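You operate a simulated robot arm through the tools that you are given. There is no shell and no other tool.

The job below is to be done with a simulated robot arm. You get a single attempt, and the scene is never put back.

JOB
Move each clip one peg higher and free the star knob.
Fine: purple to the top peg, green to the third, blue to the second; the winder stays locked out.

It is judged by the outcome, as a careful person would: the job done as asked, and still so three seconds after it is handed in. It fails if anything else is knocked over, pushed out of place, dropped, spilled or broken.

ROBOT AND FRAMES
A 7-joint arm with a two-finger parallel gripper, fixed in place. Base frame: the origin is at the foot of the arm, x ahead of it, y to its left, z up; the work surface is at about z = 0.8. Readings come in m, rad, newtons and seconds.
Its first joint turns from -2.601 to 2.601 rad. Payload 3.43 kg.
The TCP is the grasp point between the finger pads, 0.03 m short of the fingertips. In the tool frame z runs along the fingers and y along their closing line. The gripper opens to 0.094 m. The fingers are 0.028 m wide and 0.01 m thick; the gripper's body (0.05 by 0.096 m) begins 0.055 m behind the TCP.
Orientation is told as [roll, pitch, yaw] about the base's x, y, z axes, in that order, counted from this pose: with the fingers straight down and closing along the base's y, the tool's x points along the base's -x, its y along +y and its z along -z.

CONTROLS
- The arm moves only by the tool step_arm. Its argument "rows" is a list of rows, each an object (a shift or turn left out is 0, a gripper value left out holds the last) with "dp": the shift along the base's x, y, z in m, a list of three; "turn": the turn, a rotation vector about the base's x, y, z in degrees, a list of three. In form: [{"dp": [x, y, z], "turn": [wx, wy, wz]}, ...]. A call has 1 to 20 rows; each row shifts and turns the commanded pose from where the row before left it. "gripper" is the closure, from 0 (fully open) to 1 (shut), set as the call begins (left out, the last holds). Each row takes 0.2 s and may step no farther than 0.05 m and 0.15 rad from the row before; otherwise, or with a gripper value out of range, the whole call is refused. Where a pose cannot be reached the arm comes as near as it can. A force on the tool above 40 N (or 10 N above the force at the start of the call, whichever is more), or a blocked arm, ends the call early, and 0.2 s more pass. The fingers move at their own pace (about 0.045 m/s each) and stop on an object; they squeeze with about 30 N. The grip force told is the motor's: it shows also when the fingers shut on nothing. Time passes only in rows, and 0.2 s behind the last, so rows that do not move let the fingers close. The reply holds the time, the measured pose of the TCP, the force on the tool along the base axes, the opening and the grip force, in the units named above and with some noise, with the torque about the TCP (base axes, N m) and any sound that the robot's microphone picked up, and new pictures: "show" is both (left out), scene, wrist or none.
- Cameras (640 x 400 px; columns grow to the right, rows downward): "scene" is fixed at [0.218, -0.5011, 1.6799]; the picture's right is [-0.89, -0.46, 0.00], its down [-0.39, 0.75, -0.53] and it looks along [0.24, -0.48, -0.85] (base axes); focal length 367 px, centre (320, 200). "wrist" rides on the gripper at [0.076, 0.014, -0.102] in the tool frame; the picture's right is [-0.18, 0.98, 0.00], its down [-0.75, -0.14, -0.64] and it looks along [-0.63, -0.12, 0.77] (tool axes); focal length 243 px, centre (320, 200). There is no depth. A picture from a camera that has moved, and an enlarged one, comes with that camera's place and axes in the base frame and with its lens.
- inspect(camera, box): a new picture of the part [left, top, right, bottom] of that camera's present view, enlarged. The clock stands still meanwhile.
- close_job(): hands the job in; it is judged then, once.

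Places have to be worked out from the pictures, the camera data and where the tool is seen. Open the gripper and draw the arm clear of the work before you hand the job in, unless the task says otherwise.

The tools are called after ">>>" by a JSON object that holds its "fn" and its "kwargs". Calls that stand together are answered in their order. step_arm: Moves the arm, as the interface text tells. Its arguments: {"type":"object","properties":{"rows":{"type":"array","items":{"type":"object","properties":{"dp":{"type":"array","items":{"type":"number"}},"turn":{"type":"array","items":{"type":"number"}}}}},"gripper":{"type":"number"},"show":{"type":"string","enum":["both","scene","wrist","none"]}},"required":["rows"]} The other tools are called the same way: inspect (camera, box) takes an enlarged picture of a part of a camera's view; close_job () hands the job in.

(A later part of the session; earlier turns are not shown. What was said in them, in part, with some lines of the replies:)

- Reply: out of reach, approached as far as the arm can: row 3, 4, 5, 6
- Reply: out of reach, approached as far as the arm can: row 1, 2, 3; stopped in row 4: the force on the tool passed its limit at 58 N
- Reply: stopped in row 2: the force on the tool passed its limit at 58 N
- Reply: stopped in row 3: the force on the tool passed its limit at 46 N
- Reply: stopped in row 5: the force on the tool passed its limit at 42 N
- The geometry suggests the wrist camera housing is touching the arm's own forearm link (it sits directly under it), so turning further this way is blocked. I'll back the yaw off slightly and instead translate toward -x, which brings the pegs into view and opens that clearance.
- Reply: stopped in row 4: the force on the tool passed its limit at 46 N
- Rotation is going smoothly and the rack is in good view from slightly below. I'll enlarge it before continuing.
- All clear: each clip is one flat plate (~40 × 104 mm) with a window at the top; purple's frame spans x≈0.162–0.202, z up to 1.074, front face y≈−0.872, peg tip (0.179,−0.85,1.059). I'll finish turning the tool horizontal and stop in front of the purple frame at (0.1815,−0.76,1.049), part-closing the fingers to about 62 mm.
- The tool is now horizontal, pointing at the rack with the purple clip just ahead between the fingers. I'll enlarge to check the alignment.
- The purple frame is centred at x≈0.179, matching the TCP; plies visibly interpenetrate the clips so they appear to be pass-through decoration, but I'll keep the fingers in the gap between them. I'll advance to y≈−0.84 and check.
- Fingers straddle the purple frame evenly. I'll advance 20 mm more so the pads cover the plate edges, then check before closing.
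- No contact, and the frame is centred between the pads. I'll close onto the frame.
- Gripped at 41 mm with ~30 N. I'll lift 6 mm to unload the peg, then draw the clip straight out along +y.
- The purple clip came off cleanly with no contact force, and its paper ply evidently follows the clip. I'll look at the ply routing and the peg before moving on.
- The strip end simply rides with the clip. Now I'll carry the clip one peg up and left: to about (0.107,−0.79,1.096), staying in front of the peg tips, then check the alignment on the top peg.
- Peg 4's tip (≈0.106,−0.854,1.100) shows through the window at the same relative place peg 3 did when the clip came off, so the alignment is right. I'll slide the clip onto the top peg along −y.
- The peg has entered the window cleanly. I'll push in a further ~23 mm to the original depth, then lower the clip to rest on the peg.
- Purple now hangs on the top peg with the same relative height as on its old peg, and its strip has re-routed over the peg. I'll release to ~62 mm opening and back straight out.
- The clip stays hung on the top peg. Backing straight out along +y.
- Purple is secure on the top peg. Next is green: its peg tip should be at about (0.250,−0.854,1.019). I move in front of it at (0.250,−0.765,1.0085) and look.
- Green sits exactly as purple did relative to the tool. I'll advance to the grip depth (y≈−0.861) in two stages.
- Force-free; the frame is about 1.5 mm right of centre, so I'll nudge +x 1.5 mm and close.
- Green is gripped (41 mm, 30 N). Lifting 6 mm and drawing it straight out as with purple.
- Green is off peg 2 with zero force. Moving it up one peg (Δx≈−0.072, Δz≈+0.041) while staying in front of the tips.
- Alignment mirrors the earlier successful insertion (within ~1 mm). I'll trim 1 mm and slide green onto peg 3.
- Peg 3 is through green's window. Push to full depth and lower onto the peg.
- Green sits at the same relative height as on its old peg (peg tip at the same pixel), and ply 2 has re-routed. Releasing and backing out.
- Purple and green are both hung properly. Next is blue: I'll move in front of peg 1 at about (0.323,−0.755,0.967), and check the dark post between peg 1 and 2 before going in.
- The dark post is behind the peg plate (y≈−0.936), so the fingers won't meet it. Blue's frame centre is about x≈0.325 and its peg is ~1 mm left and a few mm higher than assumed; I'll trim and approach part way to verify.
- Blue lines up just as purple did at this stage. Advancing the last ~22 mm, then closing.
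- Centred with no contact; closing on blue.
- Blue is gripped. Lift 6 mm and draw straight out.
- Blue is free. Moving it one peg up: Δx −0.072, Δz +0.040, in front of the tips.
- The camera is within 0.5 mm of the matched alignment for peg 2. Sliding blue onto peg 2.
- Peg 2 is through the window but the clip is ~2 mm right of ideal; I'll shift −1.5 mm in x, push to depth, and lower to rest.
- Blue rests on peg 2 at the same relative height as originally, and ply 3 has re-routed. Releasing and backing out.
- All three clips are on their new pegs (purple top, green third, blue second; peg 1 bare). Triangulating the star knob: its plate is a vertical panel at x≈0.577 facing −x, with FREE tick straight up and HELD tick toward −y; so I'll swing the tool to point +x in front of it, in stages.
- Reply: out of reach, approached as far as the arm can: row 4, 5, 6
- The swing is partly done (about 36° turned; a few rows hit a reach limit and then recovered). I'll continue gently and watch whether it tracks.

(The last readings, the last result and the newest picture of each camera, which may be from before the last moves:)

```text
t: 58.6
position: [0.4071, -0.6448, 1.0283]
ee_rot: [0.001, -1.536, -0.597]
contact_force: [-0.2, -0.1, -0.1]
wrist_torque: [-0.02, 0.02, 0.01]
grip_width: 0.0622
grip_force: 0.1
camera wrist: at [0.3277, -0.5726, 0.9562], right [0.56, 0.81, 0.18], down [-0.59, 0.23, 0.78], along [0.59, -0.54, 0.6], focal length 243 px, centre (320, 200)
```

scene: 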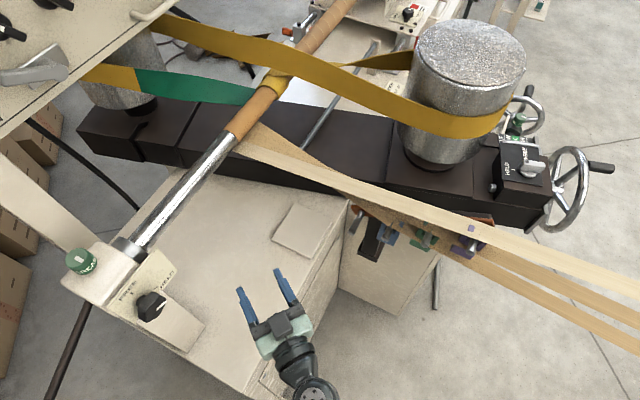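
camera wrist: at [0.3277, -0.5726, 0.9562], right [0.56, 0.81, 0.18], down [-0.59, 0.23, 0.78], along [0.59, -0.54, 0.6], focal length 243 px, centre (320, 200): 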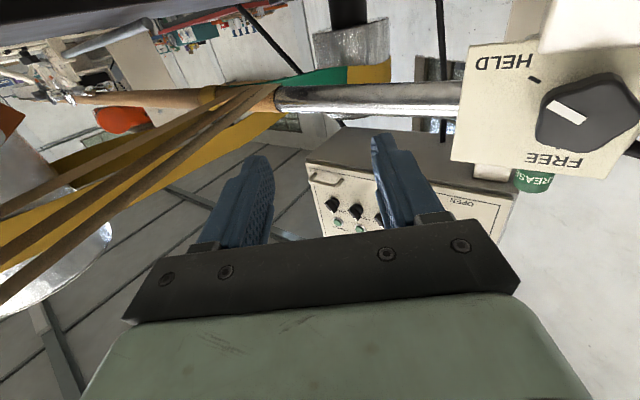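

Tracking well now, and the star knob panel is in full view. Enlarging it.

>>> {"fn": "inspect", "kwargs": {"camera": "wrist", "box": [440, 20, 640, 190]}}

>>> {"fn": "inspect", "kwargs": {"camera": "scene", "box": [80, 220, 240, 340]}}

```text
2.35 times, centred on (540, 105) of wrist
camera zoom: at [0.3277, -0.5726, 0.9562], right [0.56, 0.81, 0.18], down [-0.59, 0.23, 0.78], along [0.59, -0.54, 0.6], focal length 571 px, centre (-198, 424)
```

zoom: 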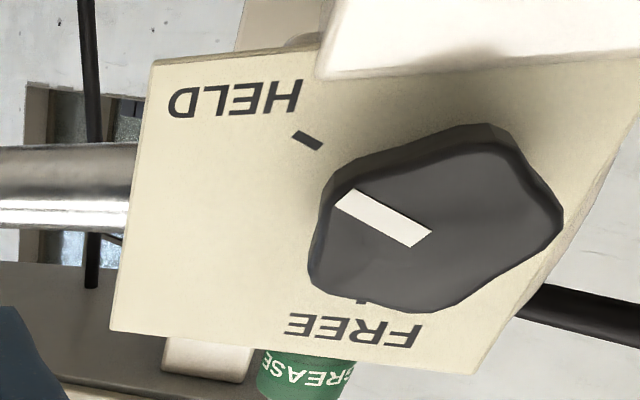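

```text
3.33 times, centred on (160, 280) of scene
camera zoom: at [0.218, -0.5011, 1.6799], right [-0.89, -0.46, 0.0], down [-0.39, 0.75, -0.53], along [0.24, -0.48, -0.85], focal length 1224 px, centre (853, -67)
```

zoom: 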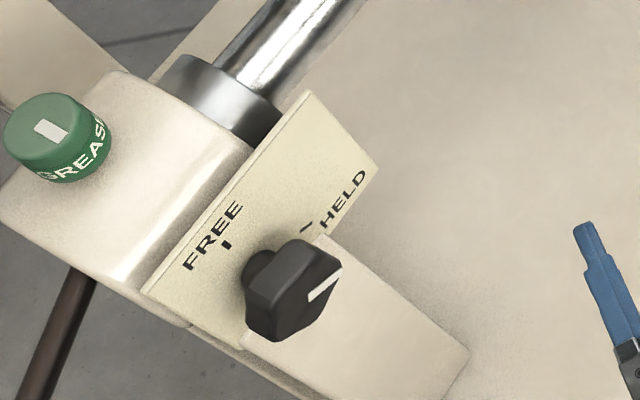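

The star knob face centre is at about (0.547,−0.5315,1.041), ~47 mm across, axis along −x, plate at x≈0.579; pointer at HELD, FREE tick straight up. I'll finish swinging the tool to point +x, stopping ~85 mm short of the knob.

>>> {"fn": "step_arm", "kwargs": {"rows": [{"dp": [0.0033, 0.0162, 0.0018], "turn": [-0.085, -0.277, 4.88]}, {"dp": [0.0033, 0.0162, 0.0018], "turn": [-0.085, -0.277, 4.88]}, {"dp": [0.0033, 0.0162, 0.0018], "turn": [-0.085, -0.277, 4.88]}, {"dp": [0.0033, 0.0162, 0.0018], "turn": [-0.085, -0.277, 4.88]}, {"dp": [0.0033, 0.0162, 0.0018], "turn": [-0.085, -0.277, 4.88]}, {"dp": [0.0033, 0.0162, 0.0018], "turn": [-0.085, -0.277, 4.88]}, {"dp": [0.0033, 0.0162, 0.0018], "turn": [-0.085, -0.277, 4.88]}], "gripper": 0.25, "show": "both"}}

```text
t: 60.2
position: [0.431, -0.5316, 1.0404]
ee_rot: [-0.483, -1.572, 0.485]
contact_force: [0.4, 0.7, 0.8]
wrist_torque: [0.0, -0.02, 0.01]
grip_width: 0.0704
grip_force: 0.1
camera wrist: at [0.328, -0.5163, 0.9646], right [0.0, 0.98, 0.18], down [-0.64, -0.14, 0.75], along [0.77, -0.12, 0.63], focal length 243 px, centre (320, 200)
```

scene: 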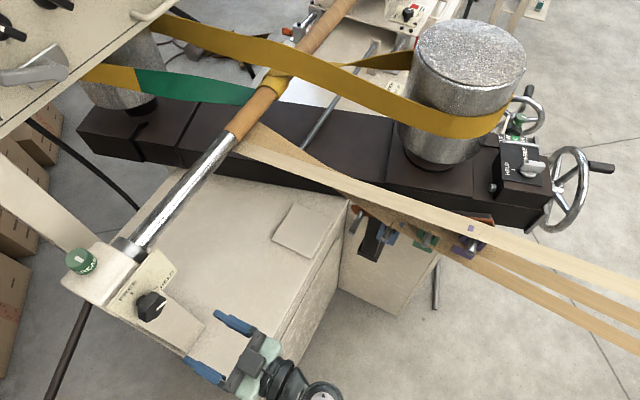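
wrist: 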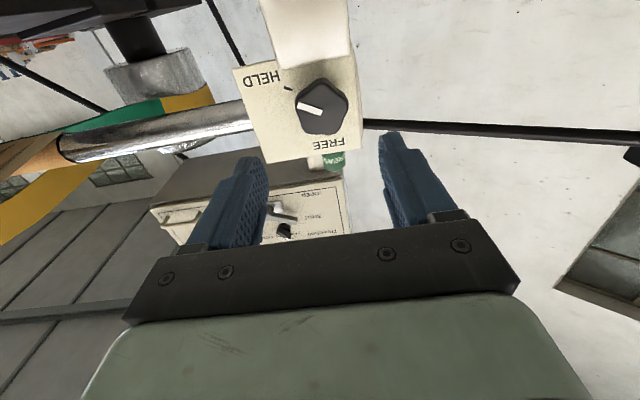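

Now looking at the knob nearly head-on, right between the fingers. Enlarging for precise geometry.

>>> {"fn": "inspect", "kwargs": {"camera": "wrist", "box": [230, 40, 390, 180]}}

>>> {"fn": "inspect", "kwargs": {"camera": "scene", "box": [80, 240, 300, 400]}}

```text
2.86 times, centred on (310, 110) of wrist
camera zoom: at [0.328, -0.5163, 0.9646], right [0.0, 0.98, 0.18], down [-0.64, -0.14, 0.75], along [0.77, -0.12, 0.63], focal length 693 px, centre (349, 457)
```

zoom: 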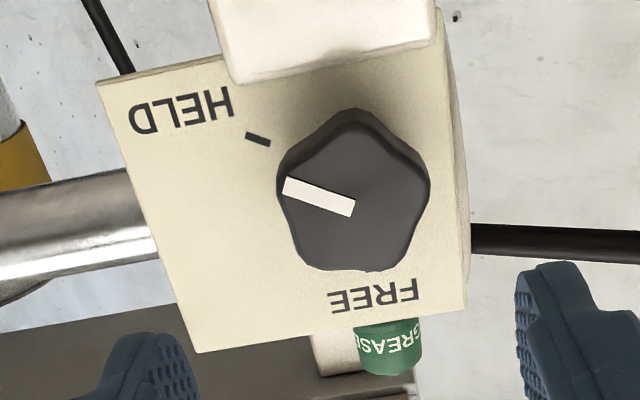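

```text
2.50 times, centred on (190, 320) of scene
camera zoom: at [0.218, -0.5011, 1.6799], right [-0.89, -0.46, 0.0], down [-0.39, 0.75, -0.53], along [0.24, -0.48, -0.85], focal length 918 px, centre (645, -100)
```

zoom: 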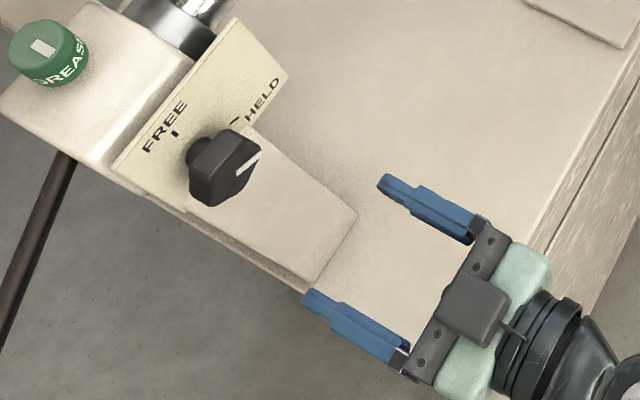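

The knob is a clear five-lobed star with its pointer at HELD (≈210° in the y–z plane), FREE straight up (90°), so it must turn −120° about x. A stable grip is one pad on the lobe at ~68° and the other across the two opposite lobes; I'll pre-roll the tool +68° while still back from the knob.

>>> {"fn": "step_arm", "kwargs": {"rows": [{"dp": [0, 0.0015, 0.002], "turn": [3, 0, 0]}, {"turn": [5, 0, 0]}, {"turn": [5, 0, 0]}, {"turn": [5, 0, 0]}, {"turn": [5, 0, 0]}, {"turn": [5, 0, 0]}, {"turn": [5, 0, 0]}, {"turn": [5, 0, 0]}, {"turn": [5, 0, 0]}, {"turn": [5, 0, 0]}, {"turn": [5, 0, 0]}, {"turn": [5, 0, 0]}, {"turn": [5, 0, 0]}, {"turn": [5, 0, 0]}], "gripper": 0.25, "show": "both"}}

```text
t: 63.2
position: [0.43, -0.5291, 1.0435]
ee_rot: [1.571, -0.382, -1.569]
contact_force: [-0.2, 0.2, -0.2]
wrist_torque: [0.0, 0.0, 0.0]
grip_width: 0.0707
grip_force: 0.0
camera wrist: at [0.3273, -0.4534, 1.0275], right [0.0, 0.2, 0.98], down [-0.64, -0.75, 0.15], along [0.77, -0.63, 0.13], focal length 243 px, centre (320, 200)
```

scene: 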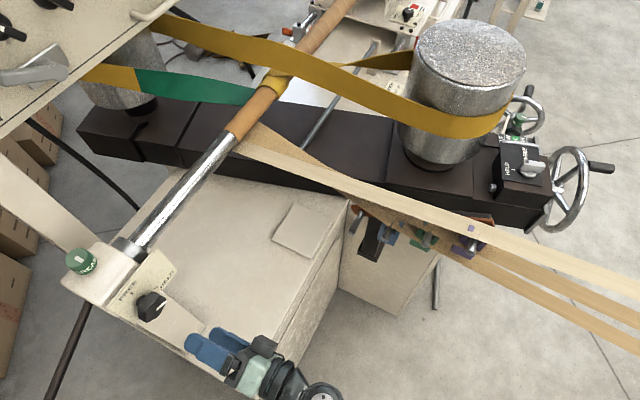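
wrist: 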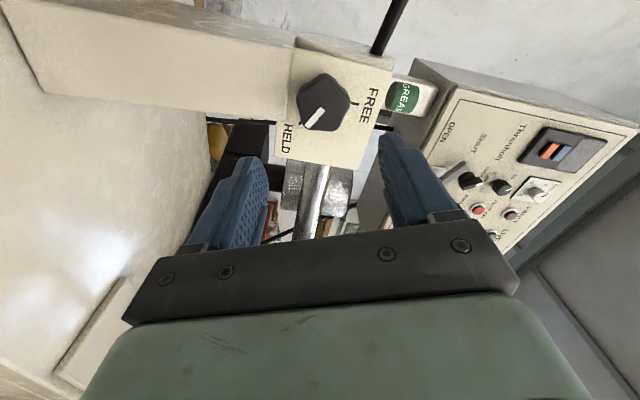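

The roll reached 68° with no trouble, and both ticks are now visible. Enlarging for the angle of the FREE tick and knob centre.

>>> {"fn": "inspect", "kwargs": {"camera": "wrist", "box": [260, 30, 420, 180]}}

```text
2.67 times, centred on (340, 105) of wrist
camera zoom: at [0.3273, -0.4534, 1.0275], right [0.0, 0.2, 0.98], down [-0.64, -0.75, 0.15], along [0.77, -0.63, 0.13], focal length 647 px, centre (267, 453)
```

zoom: 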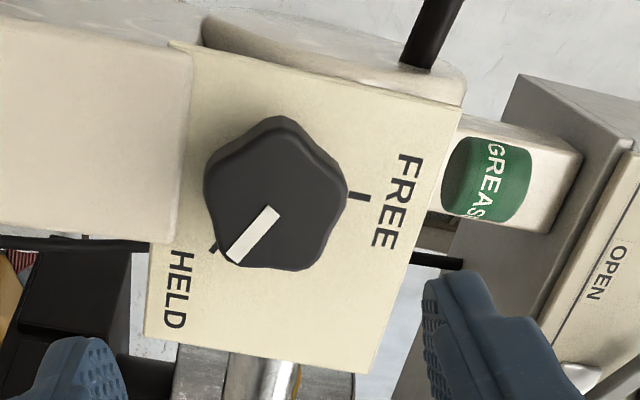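

FREE is at 90° and HELD at 210° around an axis at (y,z)≈(−0.529,1.044); knob face x≈0.553, plate x≈0.58. I'll centre and advance to x≈0.50 first.

>>> {"fn": "step_arm", "kwargs": {"rows": [{"dp": [0.012, 0.001, 0.0025]}, {"dp": [0.02, 0, 0]}, {"dp": [0.02, 0, 0]}, {"dp": [0.013, 0, 0]}, {"dp": [0.005, 0, 0]}], "gripper": 0.25, "show": "both"}}

>>> {"fn": "inspect", "kwargs": {"camera": "wrist", "box": [220, 40, 440, 220]}}

>>> {"fn": "inspect", "kwargs": {"camera": "scene", "box": [100, 240, 260, 360]}}

```text
t: 64.4
position: [0.4995, -0.5291, 1.0444]
ee_rot: [1.57, -0.384, -1.571]
contact_force: [-0.3, -0.1, 0.3]
wrist_torque: [0.03, 0.0, -0.01]
grip_width: 0.0704
grip_force: 0.0
camera wrist: at [0.3967, -0.4523, 1.0306], right [0.0, 0.2, 0.98], down [-0.64, -0.75, 0.15], along [0.77, -0.63, 0.13], focal length 243 px, centre (320, 200)
```

scene: 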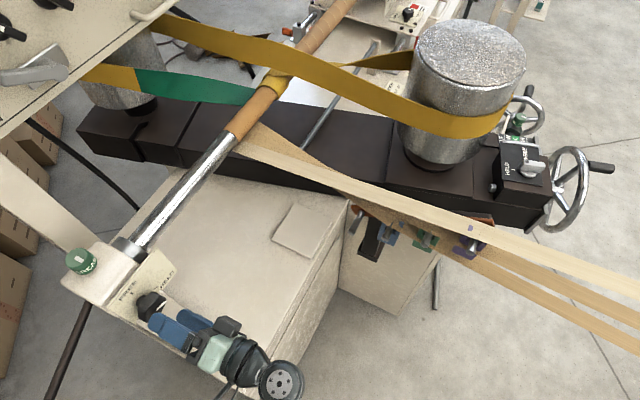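
wrist: 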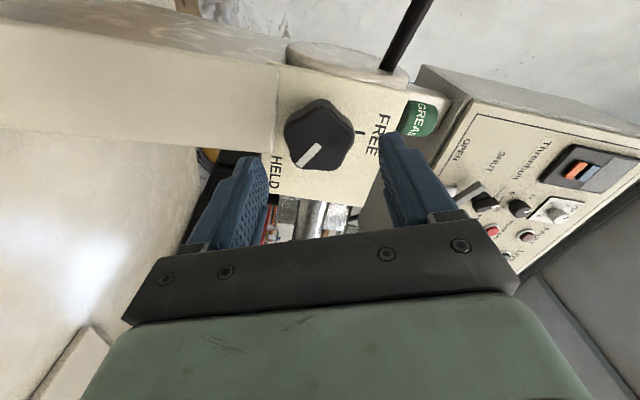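

```text
2.22 times, centred on (330, 130) of wrist
camera zoom: at [0.3967, -0.4523, 1.0306], right [0.0, 0.2, 0.98], down [-0.64, -0.75, 0.15], along [0.77, -0.63, 0.13], focal length 539 px, centre (298, 356)
```

zoom: 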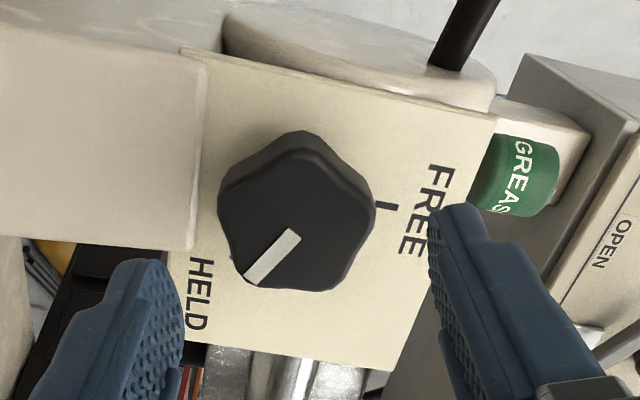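

```text
3.33 times, centred on (180, 300) of scene
camera zoom: at [0.218, -0.5011, 1.6799], right [-0.89, -0.46, 0.0], down [-0.39, 0.75, -0.53], along [0.24, -0.48, -0.85], focal length 1224 px, centre (787, -133)
```

zoom: 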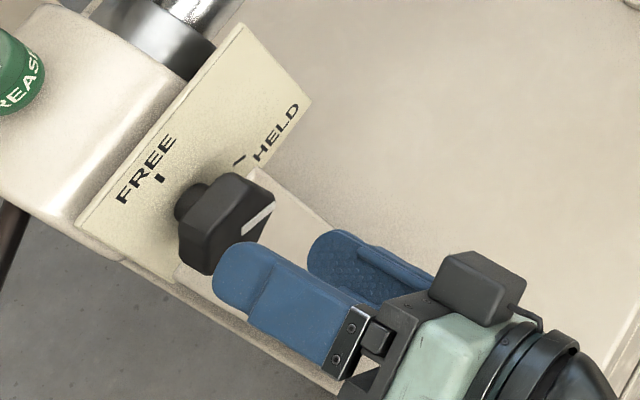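

Centred as intended (TCP ≈ (0.499,−0.528,1.046)). Advancing 39 mm so the pads overlap the knob body, staying ~12 mm off the plate.

>>> {"fn": "step_arm", "kwargs": {"rows": [{"dp": [0.012, 0, 0]}, {"dp": [0.012, 0, 0]}, {"dp": [0.01, 0, 0]}, {"dp": [0.005, 0, 0]}], "gripper": 0.25, "show": "both"}}

>>> {"fn": "inspect", "kwargs": {"camera": "wrist", "box": [220, 60, 440, 240]}}

>>> {"fn": "inspect", "kwargs": {"camera": "scene", "box": [100, 240, 240, 350]}}

```text
t: 65.4
position: [0.5398, -0.5269, 1.0465]
ee_rot: [1.57, -0.385, -1.571]
contact_force: [0.5, -0.3, 0.9]
wrist_torque: [0.01, 0.01, -0.01]
grip_width: 0.0706
grip_force: 0.1
camera wrist: at [0.4362, -0.451, 1.0309], right [0.0, 0.2, 0.98], down [-0.64, -0.75, 0.15], along [0.77, -0.63, 0.13], focal length 243 px, centre (320, 200)
```

scene: 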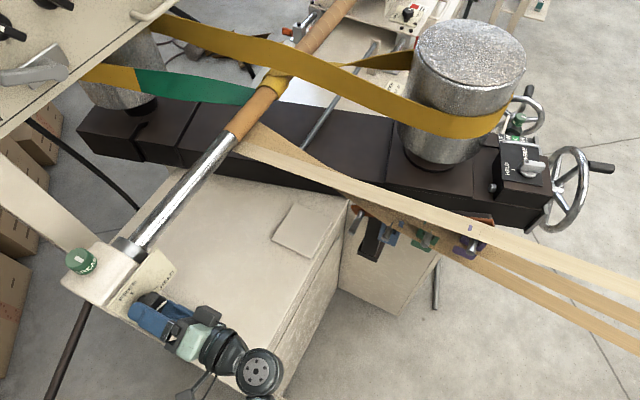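
wrist: 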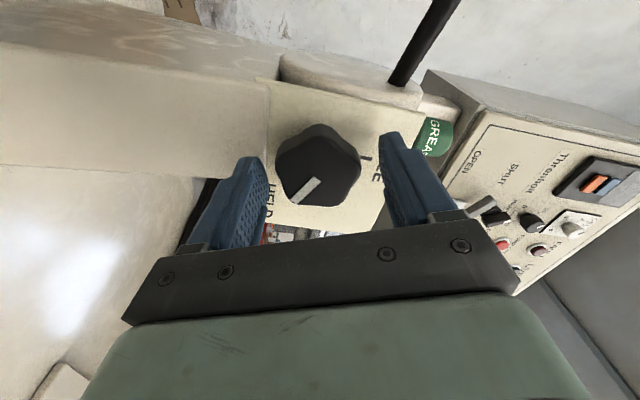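

```text
2.22 times, centred on (330, 150) of wrist
camera zoom: at [0.4362, -0.451, 1.0309], right [0.0, 0.2, 0.98], down [-0.64, -0.75, 0.15], along [0.77, -0.63, 0.13], focal length 539 px, centre (298, 311)
```

zoom: 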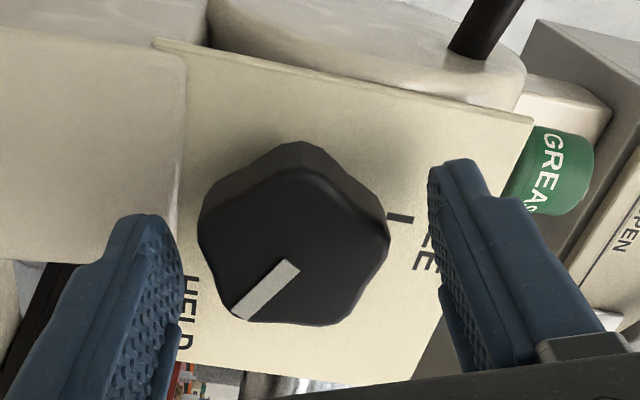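

```text
3.64 times, centred on (170, 295) of scene
camera zoom: at [0.218, -0.5011, 1.6799], right [-0.89, -0.46, 0.0], down [-0.39, 0.75, -0.53], along [0.24, -0.48, -0.85], focal length 1335 px, centre (866, -146)
```

zoom: 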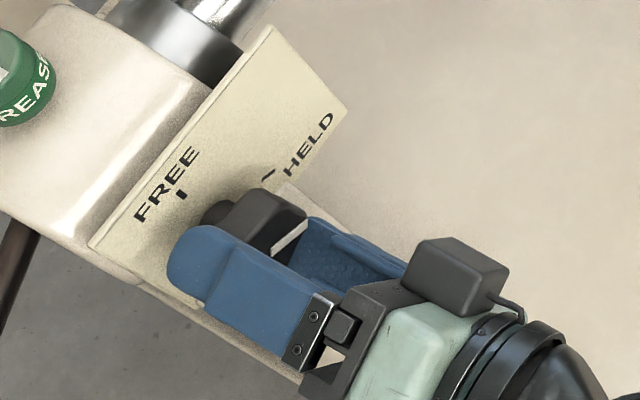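

Positioned around the knob with zero force. A 0.8 mm trim, then close on it.

>>> {"fn": "step_arm", "kwargs": {"rows": [{"dp": [0, -0.0008, 0]}, {"dp": [0, 0, 0]}], "gripper": 0.25, "show": "none"}}

>>> {"fn": "step_arm", "kwargs": {"rows": [{"dp": [0, 0, 0]}, {"dp": [0, 0, 0]}, {"dp": [0, 0, 0]}, {"dp": [0, 0, 0]}, {"dp": [0, 0, 0]}], "gripper": 1.0, "show": "both"}}

>>> {"fn": "inspect", "kwargs": {"camera": "wrist", "box": [220, 60, 440, 240]}}

```text
t: 66.0
position: [0.5392, -0.5288, 1.0457]
ee_rot: [1.571, -0.384, -1.57]
contact_force: [-1.2, -0.7, -0.4]
wrist_torque: [0.0, -0.03, 0.02]
grip_width: 0.0707
grip_force: 0.1
```

```text
t: 67.2
position: [0.5405, -0.5288, 1.0438]
ee_rot: [1.568, -0.383, -1.569]
contact_force: [-3.8, -2.3, -19.6]
wrist_torque: [-0.21, 0.36, -0.28]
grip_width: 0.0447
grip_force: 45.5
camera wrist: at [0.4365, -0.4527, 1.0299], right [0.0, 0.2, 0.98], down [-0.64, -0.75, 0.15], along [0.77, -0.63, 0.13], focal length 243 px, centre (320, 200)
```

scene: 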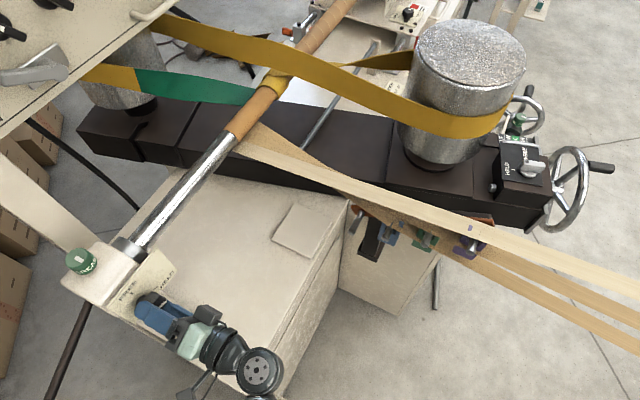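
wrist: 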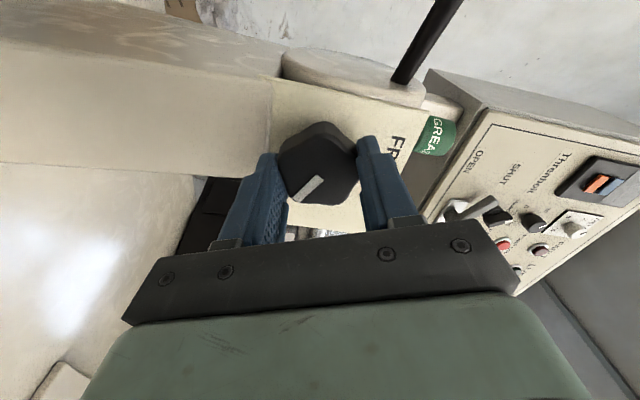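

```text
2.22 times, centred on (330, 150) of wrist
camera zoom: at [0.4365, -0.4527, 1.0299], right [0.0, 0.2, 0.98], down [-0.64, -0.75, 0.15], along [0.77, -0.63, 0.13], focal length 539 px, centre (298, 311)
```

zoom: 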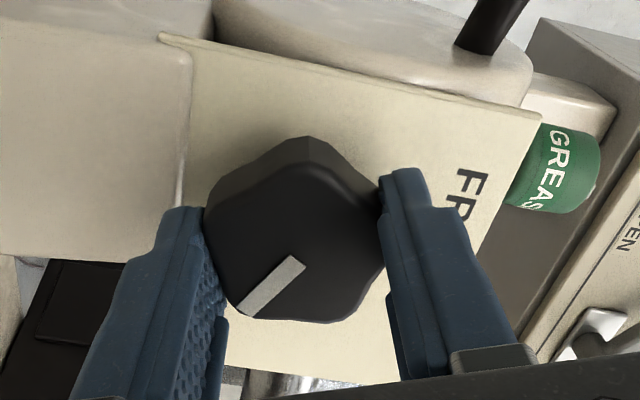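

Gripped at 44.7 mm but with ~20 N of side force downward, meaning the knob's centre is slightly lower than my TCP. I'll ease the TCP down along the closing line to relieve it.

>>> {"fn": "step_arm", "kwargs": {"rows": [{"dp": [0, -0.0003, -0.0007]}, {"dp": [0, -0.0003, -0.0007]}, {"dp": [0, 0, 0]}], "gripper": 1.0, "show": "none"}}

```text
t: 68.0
position: [0.5404, -0.5287, 1.0446]
ee_rot: [1.573, -0.386, -1.571]
contact_force: [-3.2, -2.2, -3.1]
wrist_torque: [-0.65, 0.79, 0.73]
grip_width: 0.0446
grip_force: 45.3
```

Side force is down to ~3 N, so the TCP is essentially on the knob axis. Now I turn the first 20° (−x rotation) slowly and check.

>>> {"fn": "step_arm", "kwargs": {"rows": [{"turn": [-3, 0, 0]}, {"turn": [-4, 0, 0]}, {"turn": [-4, 0, 0]}, {"turn": [-4, 0, 0]}, {"turn": [-4, 0, 0]}], "gripper": 1.0, "show": "wrist"}}

>>> {"fn": "inspect", "kwargs": {"camera": "wrist", "box": [220, 60, 440, 240]}}

```text
t: 69.2
position: [0.5409, -0.53, 1.0445]
ee_rot: [1.572, -0.718, -1.571]
contact_force: [14.8, 3.6, 10.9]
wrist_torque: [0.01, -0.93, -0.66]
grip_width: 0.0444
grip_force: 45.0
camera wrist: at [0.4365, -0.4624, 1.0053], right [0.0, 0.51, 0.86], down [-0.64, -0.66, 0.39], along [0.77, -0.55, 0.33], focal length 243 px, centre (320, 200)
```

wrist: 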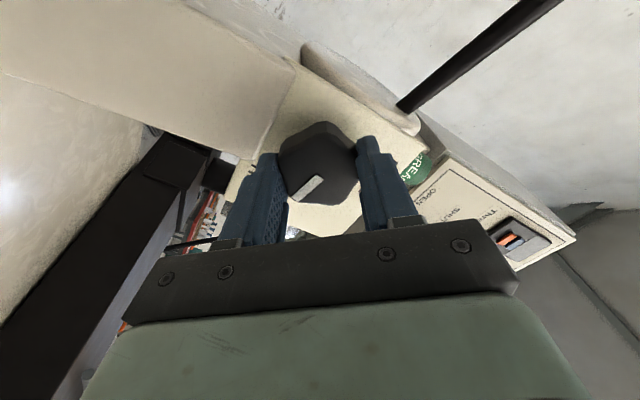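

```text
2.22 times, centred on (330, 150) of wrist
camera zoom: at [0.4365, -0.4624, 1.0053], right [0.0, 0.51, 0.86], down [-0.64, -0.66, 0.39], along [0.77, -0.55, 0.33], focal length 539 px, centre (298, 311)
```

zoom: 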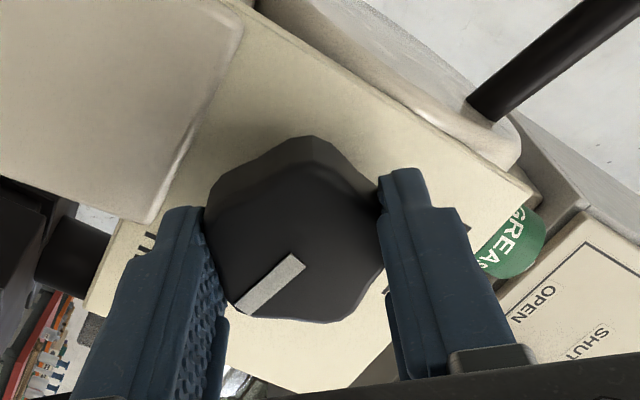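

The knob is turning with the gripper. A modest reaction builds (≈15 N in x, 11 N in z), so I'll trim the TCP by half a millimetre that way and continue 20°.

>>> {"fn": "step_arm", "kwargs": {"rows": [{"dp": [0.0006, 0.0002, 0.0005]}, {"turn": [-4, 0, 0]}, {"turn": [-4, 0, 0]}, {"turn": [-4, 0, 0]}, {"turn": [-4, 0, 0]}, {"turn": [-4, 0, 0]}], "gripper": 1.0, "show": "none"}}

```text
t: 70.6
position: [0.5403, -0.5288, 1.0432]
ee_rot: [1.566, -1.066, -1.569]
contact_force: [-8.4, -2.1, -3.8]
wrist_torque: [0.03, 0.08, 0.23]
grip_width: 0.0444
grip_force: 44.7
```

Forces stay small. Continuing another 40° in steps.

>>> {"fn": "step_arm", "kwargs": {"rows": [{"turn": [-4, 0, 0]}, {"turn": [-4, 0, 0]}, {"turn": [-4, 0, 0]}, {"turn": [-4, 0, 0]}, {"turn": [-4, 0, 0]}], "gripper": 1.0, "show": "both"}}

>>> {"fn": "inspect", "kwargs": {"camera": "wrist", "box": [220, 60, 440, 240]}}

```text
t: 71.8
position: [0.5385, -0.53, 1.0443]
ee_rot: [1.562, -1.415, -1.564]
contact_force: [-14.4, -4.8, -8.7]
wrist_torque: [-0.01, 1.13, -0.11]
grip_width: 0.0442
grip_force: 44.6
camera wrist: at [0.4364, -0.5037, 0.9715], right [0.0, 0.94, 0.33], down [-0.64, -0.26, 0.72], along [0.77, -0.21, 0.6], focal length 243 px, centre (320, 200)
```

scene: 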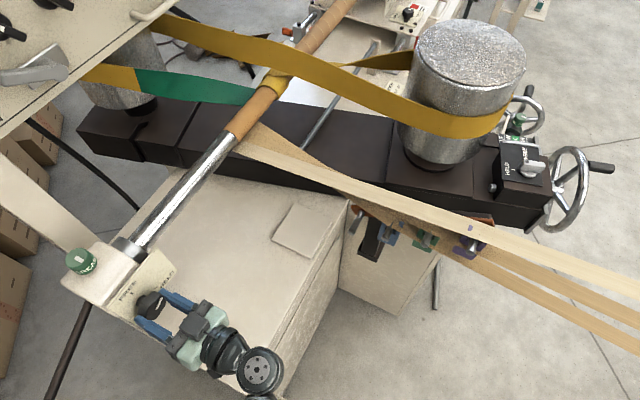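
wrist: 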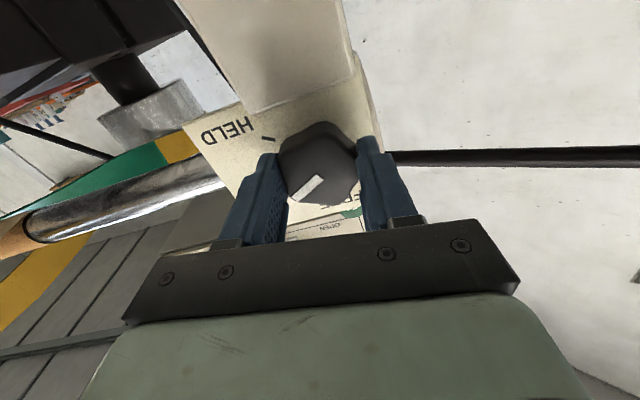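

```text
2.22 times, centred on (330, 150) of wrist
camera zoom: at [0.4364, -0.5037, 0.9715], right [0.0, 0.94, 0.33], down [-0.64, -0.26, 0.72], along [0.77, -0.21, 0.6], focal length 539 px, centre (298, 311)
```

zoom: 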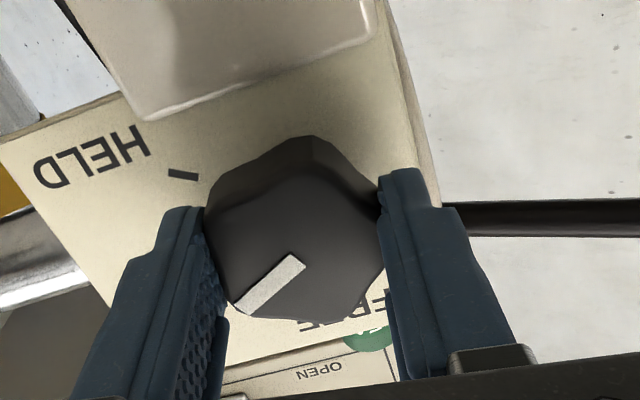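

The pointer has left HELD by ~60° and the torque about the axis is tiny. Trimming against the −14 N reaction and continuing 20°.

>>> {"fn": "step_arm", "kwargs": {"rows": [{"dp": [-0.0007, -0.0002, -0.0004]}, {"turn": [-4, 0, 0]}, {"turn": [-4, 0, 0]}, {"turn": [-4, 0, 0]}, {"turn": [-4, 0, 0]}, {"turn": [-4, 0, 0]}], "gripper": 1.0, "show": "none"}}

```text
t: 73.2
position: [0.5402, -0.5303, 1.0452]
ee_rot: [-1.574, -1.377, 1.572]
contact_force: [-0.2, -10.4, 7.3]
wrist_torque: [0.01, 1.18, -0.49]
grip_width: 0.0444
grip_force: 44.1
```

About 79° turned; forces are modest. Trim and continue.

>>> {"fn": "step_arm", "kwargs": {"rows": [{"dp": [0, -0.0005, 0.0004]}, {"turn": [-4, 0, 0]}, {"turn": [-4, 0, 0]}, {"turn": [-4, 0, 0]}, {"turn": [-4, 0, 0]}, {"turn": [-4, 0, 0]}], "gripper": 1.0, "show": "both"}}

>>> {"fn": "inspect", "kwargs": {"camera": "wrist", "box": [220, 60, 440, 240]}}

>>> {"fn": "inspect", "kwargs": {"camera": "scene", "box": [100, 240, 240, 350]}}

```text
t: 74.6
position: [0.5394, -0.5303, 1.0434]
ee_rot: [-1.57, -1.028, 1.57]
contact_force: [3.4, -13.9, 0.4]
wrist_torque: [0.0, -0.84, 0.66]
grip_width: 0.0444
grip_force: 45.2
camera wrist: at [0.4365, -0.5573, 0.972], right [0.0, 0.94, -0.35], down [-0.64, 0.27, 0.72], along [0.77, 0.22, 0.6], focal length 243 px, centre (320, 200)
```

scene: 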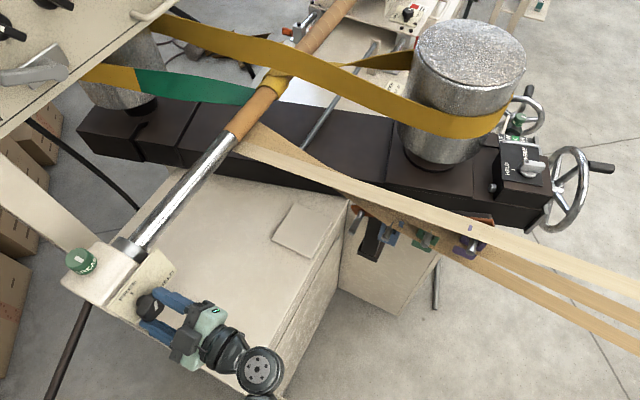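
wrist: 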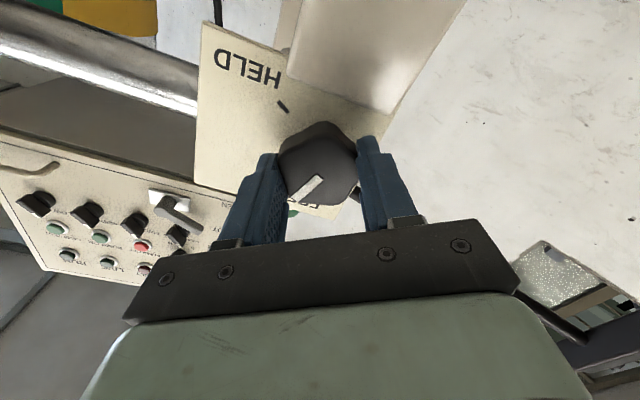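

```text
2.22 times, centred on (330, 150) of wrist
camera zoom: at [0.4365, -0.5573, 0.972], right [0.0, 0.94, -0.35], down [-0.64, 0.27, 0.72], along [0.77, 0.22, 0.6], focal length 539 px, centre (298, 311)
```

zoom: 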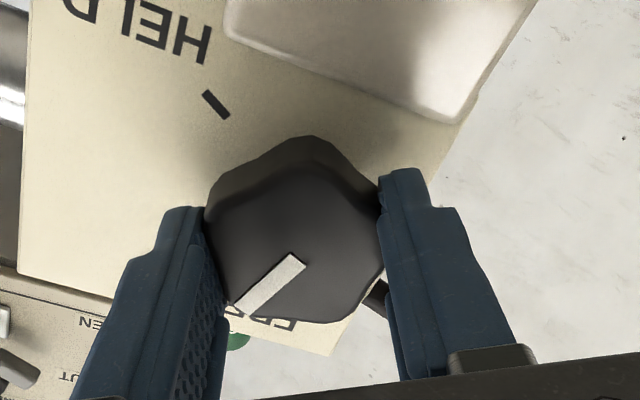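

```text
3.64 times, centred on (170, 295) of scene
camera zoom: at [0.218, -0.5011, 1.6799], right [-0.89, -0.46, 0.0], down [-0.39, 0.75, -0.53], along [0.24, -0.48, -0.85], focal length 1335 px, centre (866, -146)
```

zoom: 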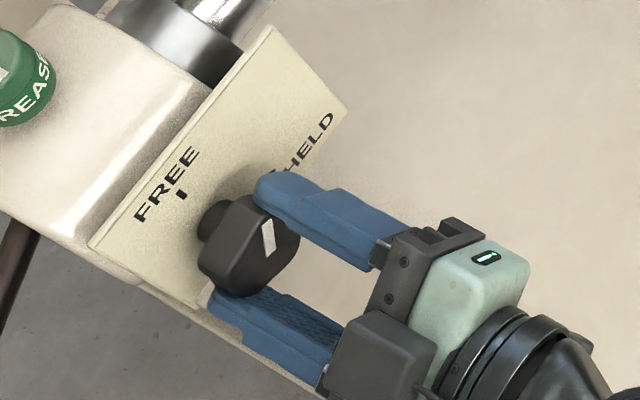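

About 99° turned so far; pointer is roughly 20–25° short of FREE. Trim against the −14 N in y and continue with 16° more, carefully.

>>> {"fn": "step_arm", "kwargs": {"rows": [{"dp": [0, -0.0007, 0]}, {"turn": [-4, 0, 0]}, {"turn": [-4, 0, 0]}, {"turn": [-4, 0, 0]}, {"turn": [-4, 0, 0]}], "gripper": 1.0, "show": "wrist"}}

>>> {"fn": "inspect", "kwargs": {"camera": "wrist", "box": [220, 60, 440, 240]}}

>>> {"fn": "inspect", "kwargs": {"camera": "scene", "box": [100, 240, 240, 350]}}

```text
t: 75.8
position: [0.5398, -0.5308, 1.0443]
ee_rot: [-1.572, -0.749, 1.573]
contact_force: [4.2, -3.1, 6.1]
wrist_torque: [-0.05, 0.94, -0.81]
grip_width: 0.0446
grip_force: 45.1
camera wrist: at [0.4365, -0.5766, 0.9825], right [0.0, 0.8, -0.59], down [-0.64, 0.46, 0.62], along [0.77, 0.38, 0.52], focal length 243 px, centre (320, 200)
```

wrist: 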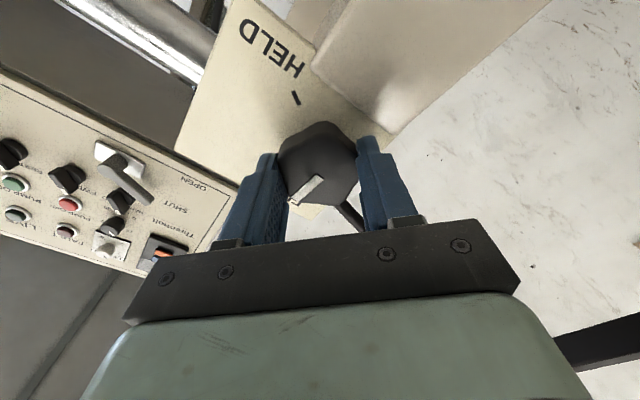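

```text
2.22 times, centred on (330, 150) of wrist
camera zoom: at [0.4365, -0.5766, 0.9825], right [0.0, 0.8, -0.59], down [-0.64, 0.46, 0.62], along [0.77, 0.38, 0.52], focal length 539 px, centre (298, 311)
```

zoom: 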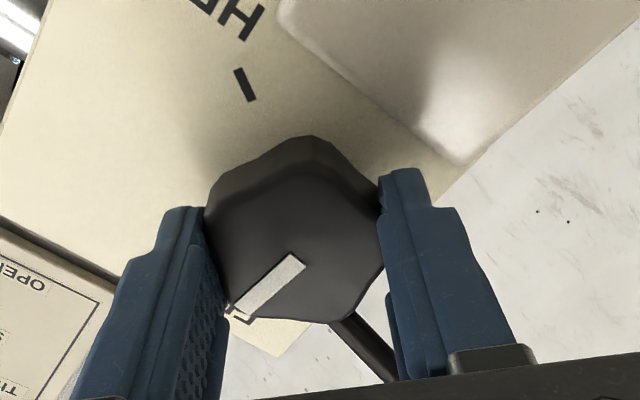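

```text
3.64 times, centred on (170, 295) of scene
camera zoom: at [0.218, -0.5011, 1.6799], right [-0.89, -0.46, 0.0], down [-0.39, 0.75, -0.53], along [0.24, -0.48, -0.85], focal length 1335 px, centre (866, -146)
```

zoom: 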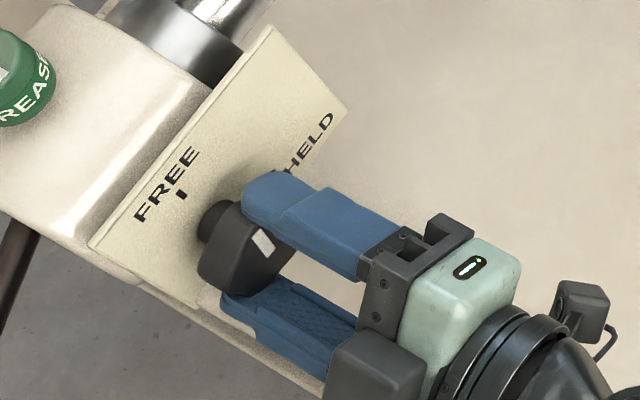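

Pointer computes to ≈98° (FREE is 90°). Turning a further 8° in small steps.

>>> {"fn": "step_arm", "kwargs": {"rows": [{"turn": [-3, 0, 0]}, {"turn": [-3, 0, 0]}, {"turn": [-2, 0, 0]}, {"dp": [0, 0, 0]}], "gripper": 1.0, "show": "wrist"}}

>>> {"fn": "inspect", "kwargs": {"camera": "wrist", "box": [220, 60, 440, 240]}}

```text
t: 76.8
position: [0.5389, -0.5314, 1.0447]
ee_rot: [-1.57, -0.612, 1.57]
contact_force: [10.2, -5.6, 8.4]
wrist_torque: [1.26, -0.4, 0.24]
grip_width: 0.0444
grip_force: 44.8
camera wrist: at [0.4365, -0.585, 0.9892], right [0.0, 0.72, -0.7], down [-0.64, 0.54, 0.55], along [0.77, 0.45, 0.46], focal length 243 px, centre (320, 200)
```

wrist: 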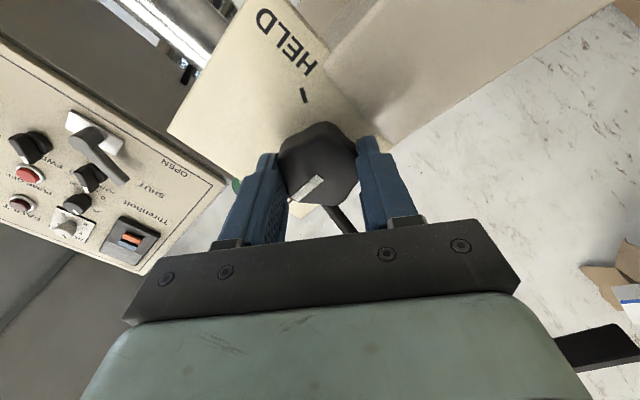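

```text
2.22 times, centred on (330, 150) of wrist
camera zoom: at [0.4365, -0.585, 0.9892], right [0.0, 0.72, -0.7], down [-0.64, 0.54, 0.55], along [0.77, 0.45, 0.46], focal length 539 px, centre (298, 311)
```

zoom: 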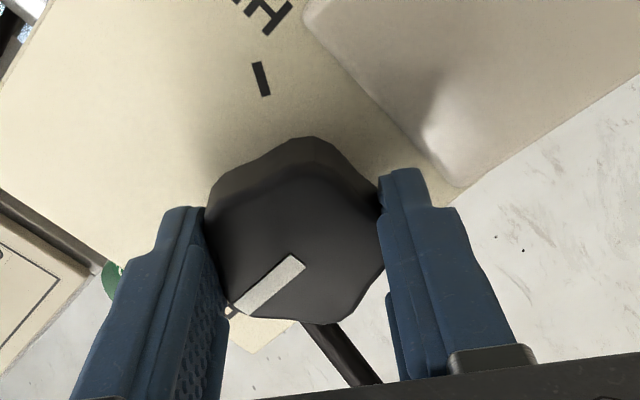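

A torque of ~1.3 N·m about the knob axis appeared: the knob has reached its end stop at FREE. I'll relieve it by 1° and open the gripper.

>>> {"fn": "step_arm", "kwargs": {"rows": [{"turn": [0.7, 0, 0]}, {"turn": [0.3, 0, 0]}, {"dp": [0, 0, 0]}], "gripper": 1.0, "show": "none"}}

>>> {"fn": "step_arm", "kwargs": {"rows": [{"dp": [0, 0, 0]}, {"dp": [0, 0, 0]}, {"dp": [0, 0, 0]}], "gripper": 0.25, "show": "both"}}

>>> {"fn": "inspect", "kwargs": {"camera": "wrist", "box": [220, 60, 440, 240]}}

```text
t: 77.6
position: [0.5399, -0.5309, 1.0449]
ee_rot: [-1.569, -0.627, 1.57]
contact_force: [14.2, -7.3, 6.6]
wrist_torque: [0.01, -0.39, 0.4]
grip_width: 0.0443
grip_force: 44.9
```

```text
t: 78.4
position: [0.5388, -0.5311, 1.045]
ee_rot: [-1.569, -0.628, 1.569]
contact_force: [-0.2, 0.4, -0.4]
wrist_torque: [0.01, -0.03, -0.02]
grip_width: 0.0705
grip_force: 0.1
camera wrist: at [0.4358, -0.5836, 0.9886], right [0.0, 0.73, -0.69], down [-0.64, 0.53, 0.56], along [0.77, 0.44, 0.47], focal length 243 px, centre (320, 200)
```

scene: 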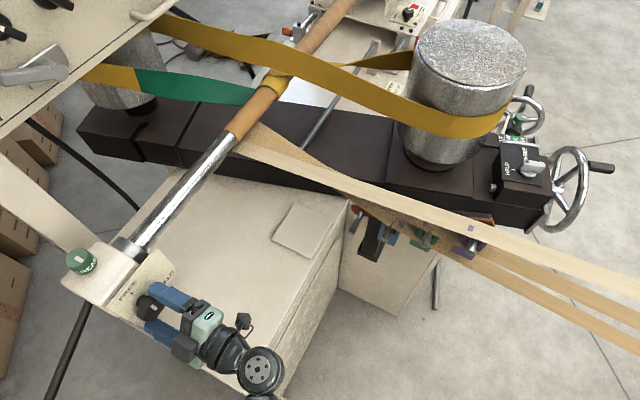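
wrist: 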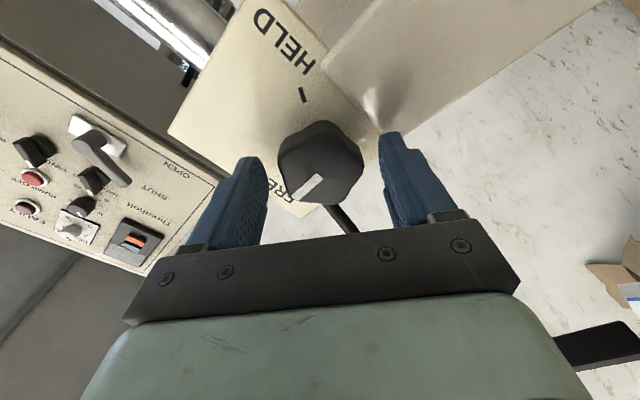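

```text
2.22 times, centred on (330, 150) of wrist
camera zoom: at [0.4358, -0.5836, 0.9886], right [0.0, 0.73, -0.69], down [-0.64, 0.53, 0.56], along [0.77, 0.44, 0.47], focal length 539 px, centre (298, 311)
```

zoom: 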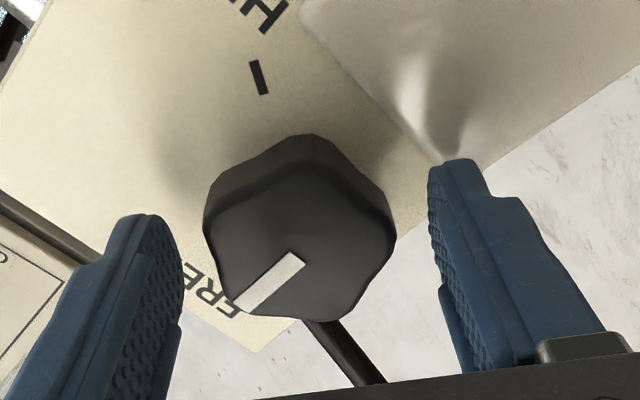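

Released; the pointer now points at FREE. Backing out along −x and inspecting from the front.

>>> {"fn": "step_arm", "kwargs": {"rows": [{"dp": [-0.008, 0, 0]}, {"dp": [-0.015, 0, 0]}, {"dp": [-0.02, 0, 0]}, {"dp": [-0.02, 0, 0]}, {"dp": [-0.02, 0, 0]}, {"dp": [-0.02, 0, 0]}, {"dp": [-0.01, 0, 0]}], "gripper": 0.25, "show": "both"}}

>>> {"fn": "inspect", "kwargs": {"camera": "wrist", "box": [220, 20, 420, 180]}}

>>> {"fn": "inspect", "kwargs": {"camera": "scene", "box": [100, 240, 240, 350]}}

```text
t: 80.0
position: [0.4272, -0.532, 1.0439]
ee_rot: [-1.571, -0.628, 1.57]
contact_force: [0.2, 0.4, -0.6]
wrist_torque: [0.02, 0.01, 0.01]
grip_width: 0.0706
grip_force: 0.0
camera wrist: at [0.3235, -0.5839, 0.9884], right [0.0, 0.73, -0.69], down [-0.64, 0.53, 0.56], along [0.77, 0.44, 0.47], focal length 243 px, centre (320, 200)
```

scene: 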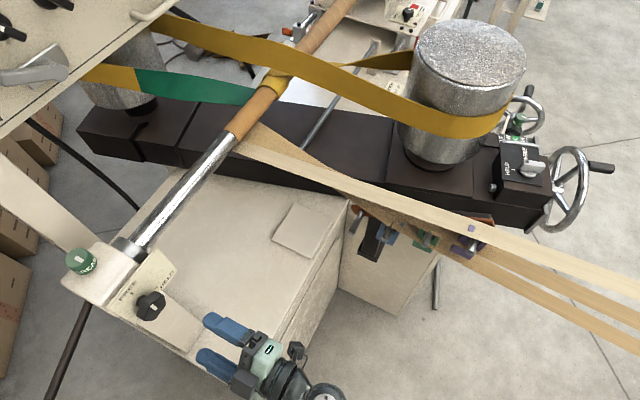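
wrist: 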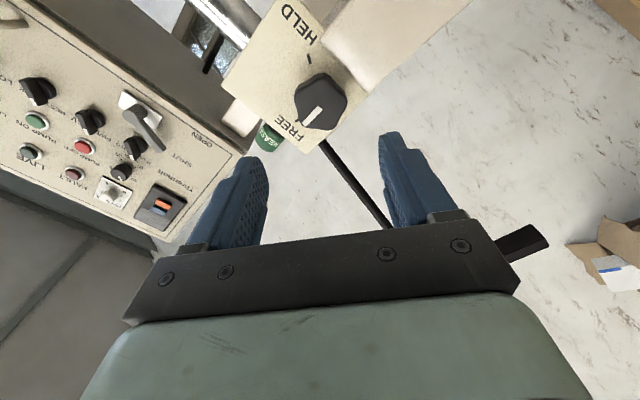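

```text
2.50 times, centred on (320, 100) of wrist
camera zoom: at [0.3235, -0.5839, 0.9884], right [0.0, 0.73, -0.69], down [-0.64, 0.53, 0.56], along [0.77, 0.44, 0.47], focal length 606 px, centre (320, 450)
```

zoom: 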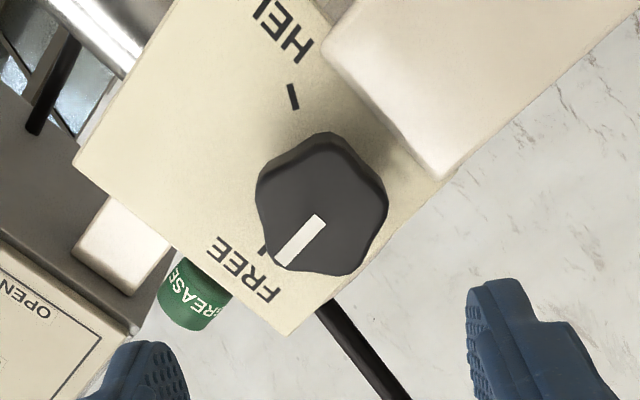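

```text
3.64 times, centred on (170, 295) of scene
camera zoom: at [0.218, -0.5011, 1.6799], right [-0.89, -0.46, 0.0], down [-0.39, 0.75, -0.53], along [0.24, -0.48, -0.85], focal length 1335 px, centre (866, -146)
```

zoom: 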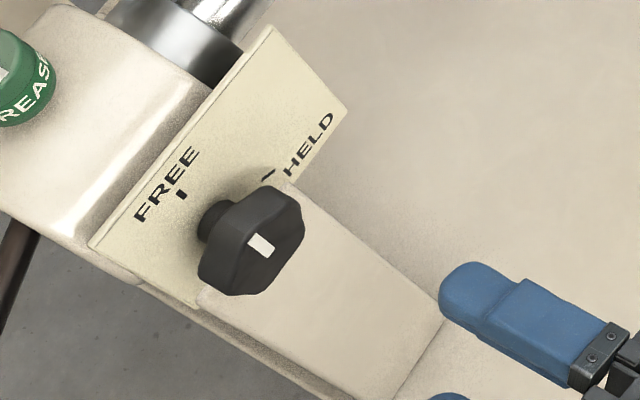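

Pointer measures ≈88–90°, at the FREE mark against its stop. Now I'll roll the tool back, open fully, and draw the arm away and up.

>>> {"fn": "step_arm", "kwargs": {"rows": [{"dp": [-0.005, 0, 0.003], "turn": [4, 0, 0]}, {"dp": [-0.005, 0, 0.004], "turn": [5, 0, 0]}, {"dp": [-0.005, 0, 0.004], "turn": [5, 0, 0]}, {"dp": [-0.005, 0, 0.004], "turn": [5, 0, 0]}, {"dp": [-0.005, 0, 0.004], "turn": [5, 0, 0]}, {"dp": [-0.005, 0, 0.004], "turn": [5, 0, 0]}, {"dp": [-0.005, 0, 0.004], "turn": [5, 0, 0]}, {"dp": [-0.005, 0, 0.004], "turn": [5, 0, 0]}, {"dp": [-0.005, 0, 0.004], "turn": [5, 0, 0]}, {"dp": [-0.005, 0, 0.004], "turn": [5, 0, 0]}, {"dp": [-0.005, 0, 0.004], "turn": [5, 0, 0]}], "gripper": 0.0, "show": "both"}}

>>> {"fn": "inspect", "kwargs": {"camera": "wrist", "box": [220, 20, 420, 180]}}

>>> {"fn": "inspect", "kwargs": {"camera": "scene", "box": [320, 180, 520, 300]}}

```text
t: 82.4
position: [0.3709, -0.531, 1.0878]
ee_rot: [1.133, -1.569, -1.131]
contact_force: [-0.3, -0.4, 0.8]
wrist_torque: [0.01, 0.01, 0.0]
grip_width: 0.0943
grip_force: 0.1
camera wrist: at [0.2674, -0.5159, 1.0123], right [0.0, 0.98, 0.19], down [-0.64, -0.14, 0.75], along [0.77, -0.12, 0.63], focal length 243 px, centre (320, 200)
```

scene: 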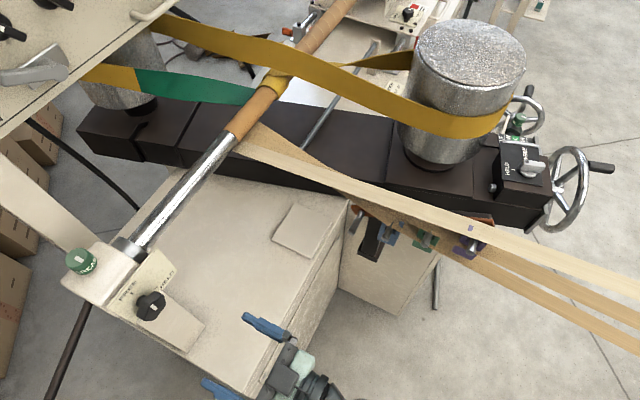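
wrist: 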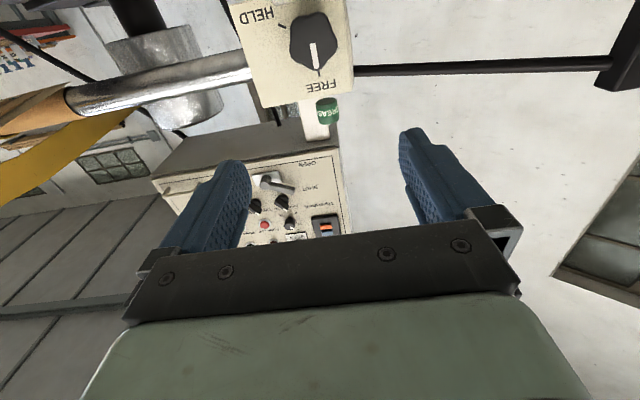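

```text
2.50 times, centred on (320, 100) of wrist
camera zoom: at [0.2674, -0.5159, 1.0123], right [0.0, 0.98, 0.19], down [-0.64, -0.14, 0.75], along [0.77, -0.12, 0.63], focal length 606 px, centre (320, 450)
```

zoom: 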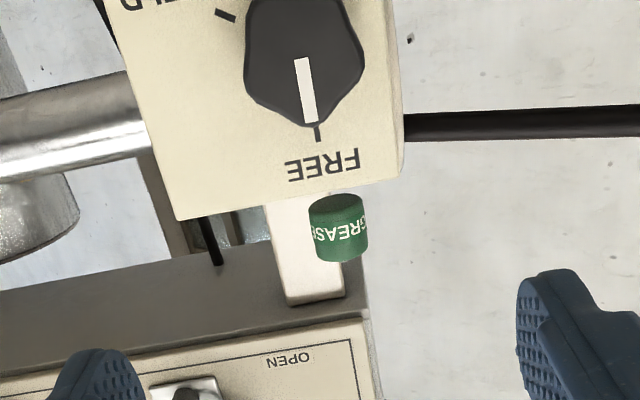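

```text
3.20 times, centred on (420, 240) of scene
camera zoom: at [0.218, -0.5011, 1.6799], right [-0.89, -0.46, 0.0], down [-0.39, 0.75, -0.53], along [0.24, -0.48, -0.85], focal length 1175 px, centre (0, 72)
```

zoom: 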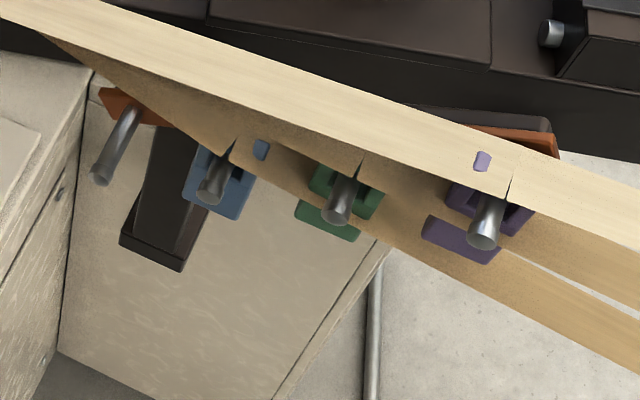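

The pointer lines up exactly with the FREE tick, purple/green/blue hang on pegs 4/3/2 with their strips re-routed, peg 1 is bare, nothing else has moved, and the gripper is open and well clear. Handing the job in.

>>> {"fn": "close_job", "kwargs": {}}

```text
The job is handed in.
```

The three clips are each one peg higher and the star knob is free. I handed the job in with the gripper open and the arm clear of the work.

- **Clips:** Purple is on the top peg, green on the third and blue on the second, leaving the bottom peg bare. Each came off and went on with no measurable contact force. The paper strips followed their clips onto the new pegs.
- **Star knob:** I turned it about 120° from HELD until it met its end stop, and its pointer now lines up with the FREE tick. There are three FREE/HELD knobs in view. I took the star knob to be the black five-lobed one on the mandrel stand. The grey wing-shaped one already reads FREE. The other black one, beyond the drum, is out of the arm's reach and I left it at HELD.
- **Winder:** I touched nothing on the winder or its controls.

Early on the arm stopped itself five times on a force limit of 42–58 N. The readings fit the wrist camera touching the arm's own forearm, and the pictures showed nothing in the scene had moved.
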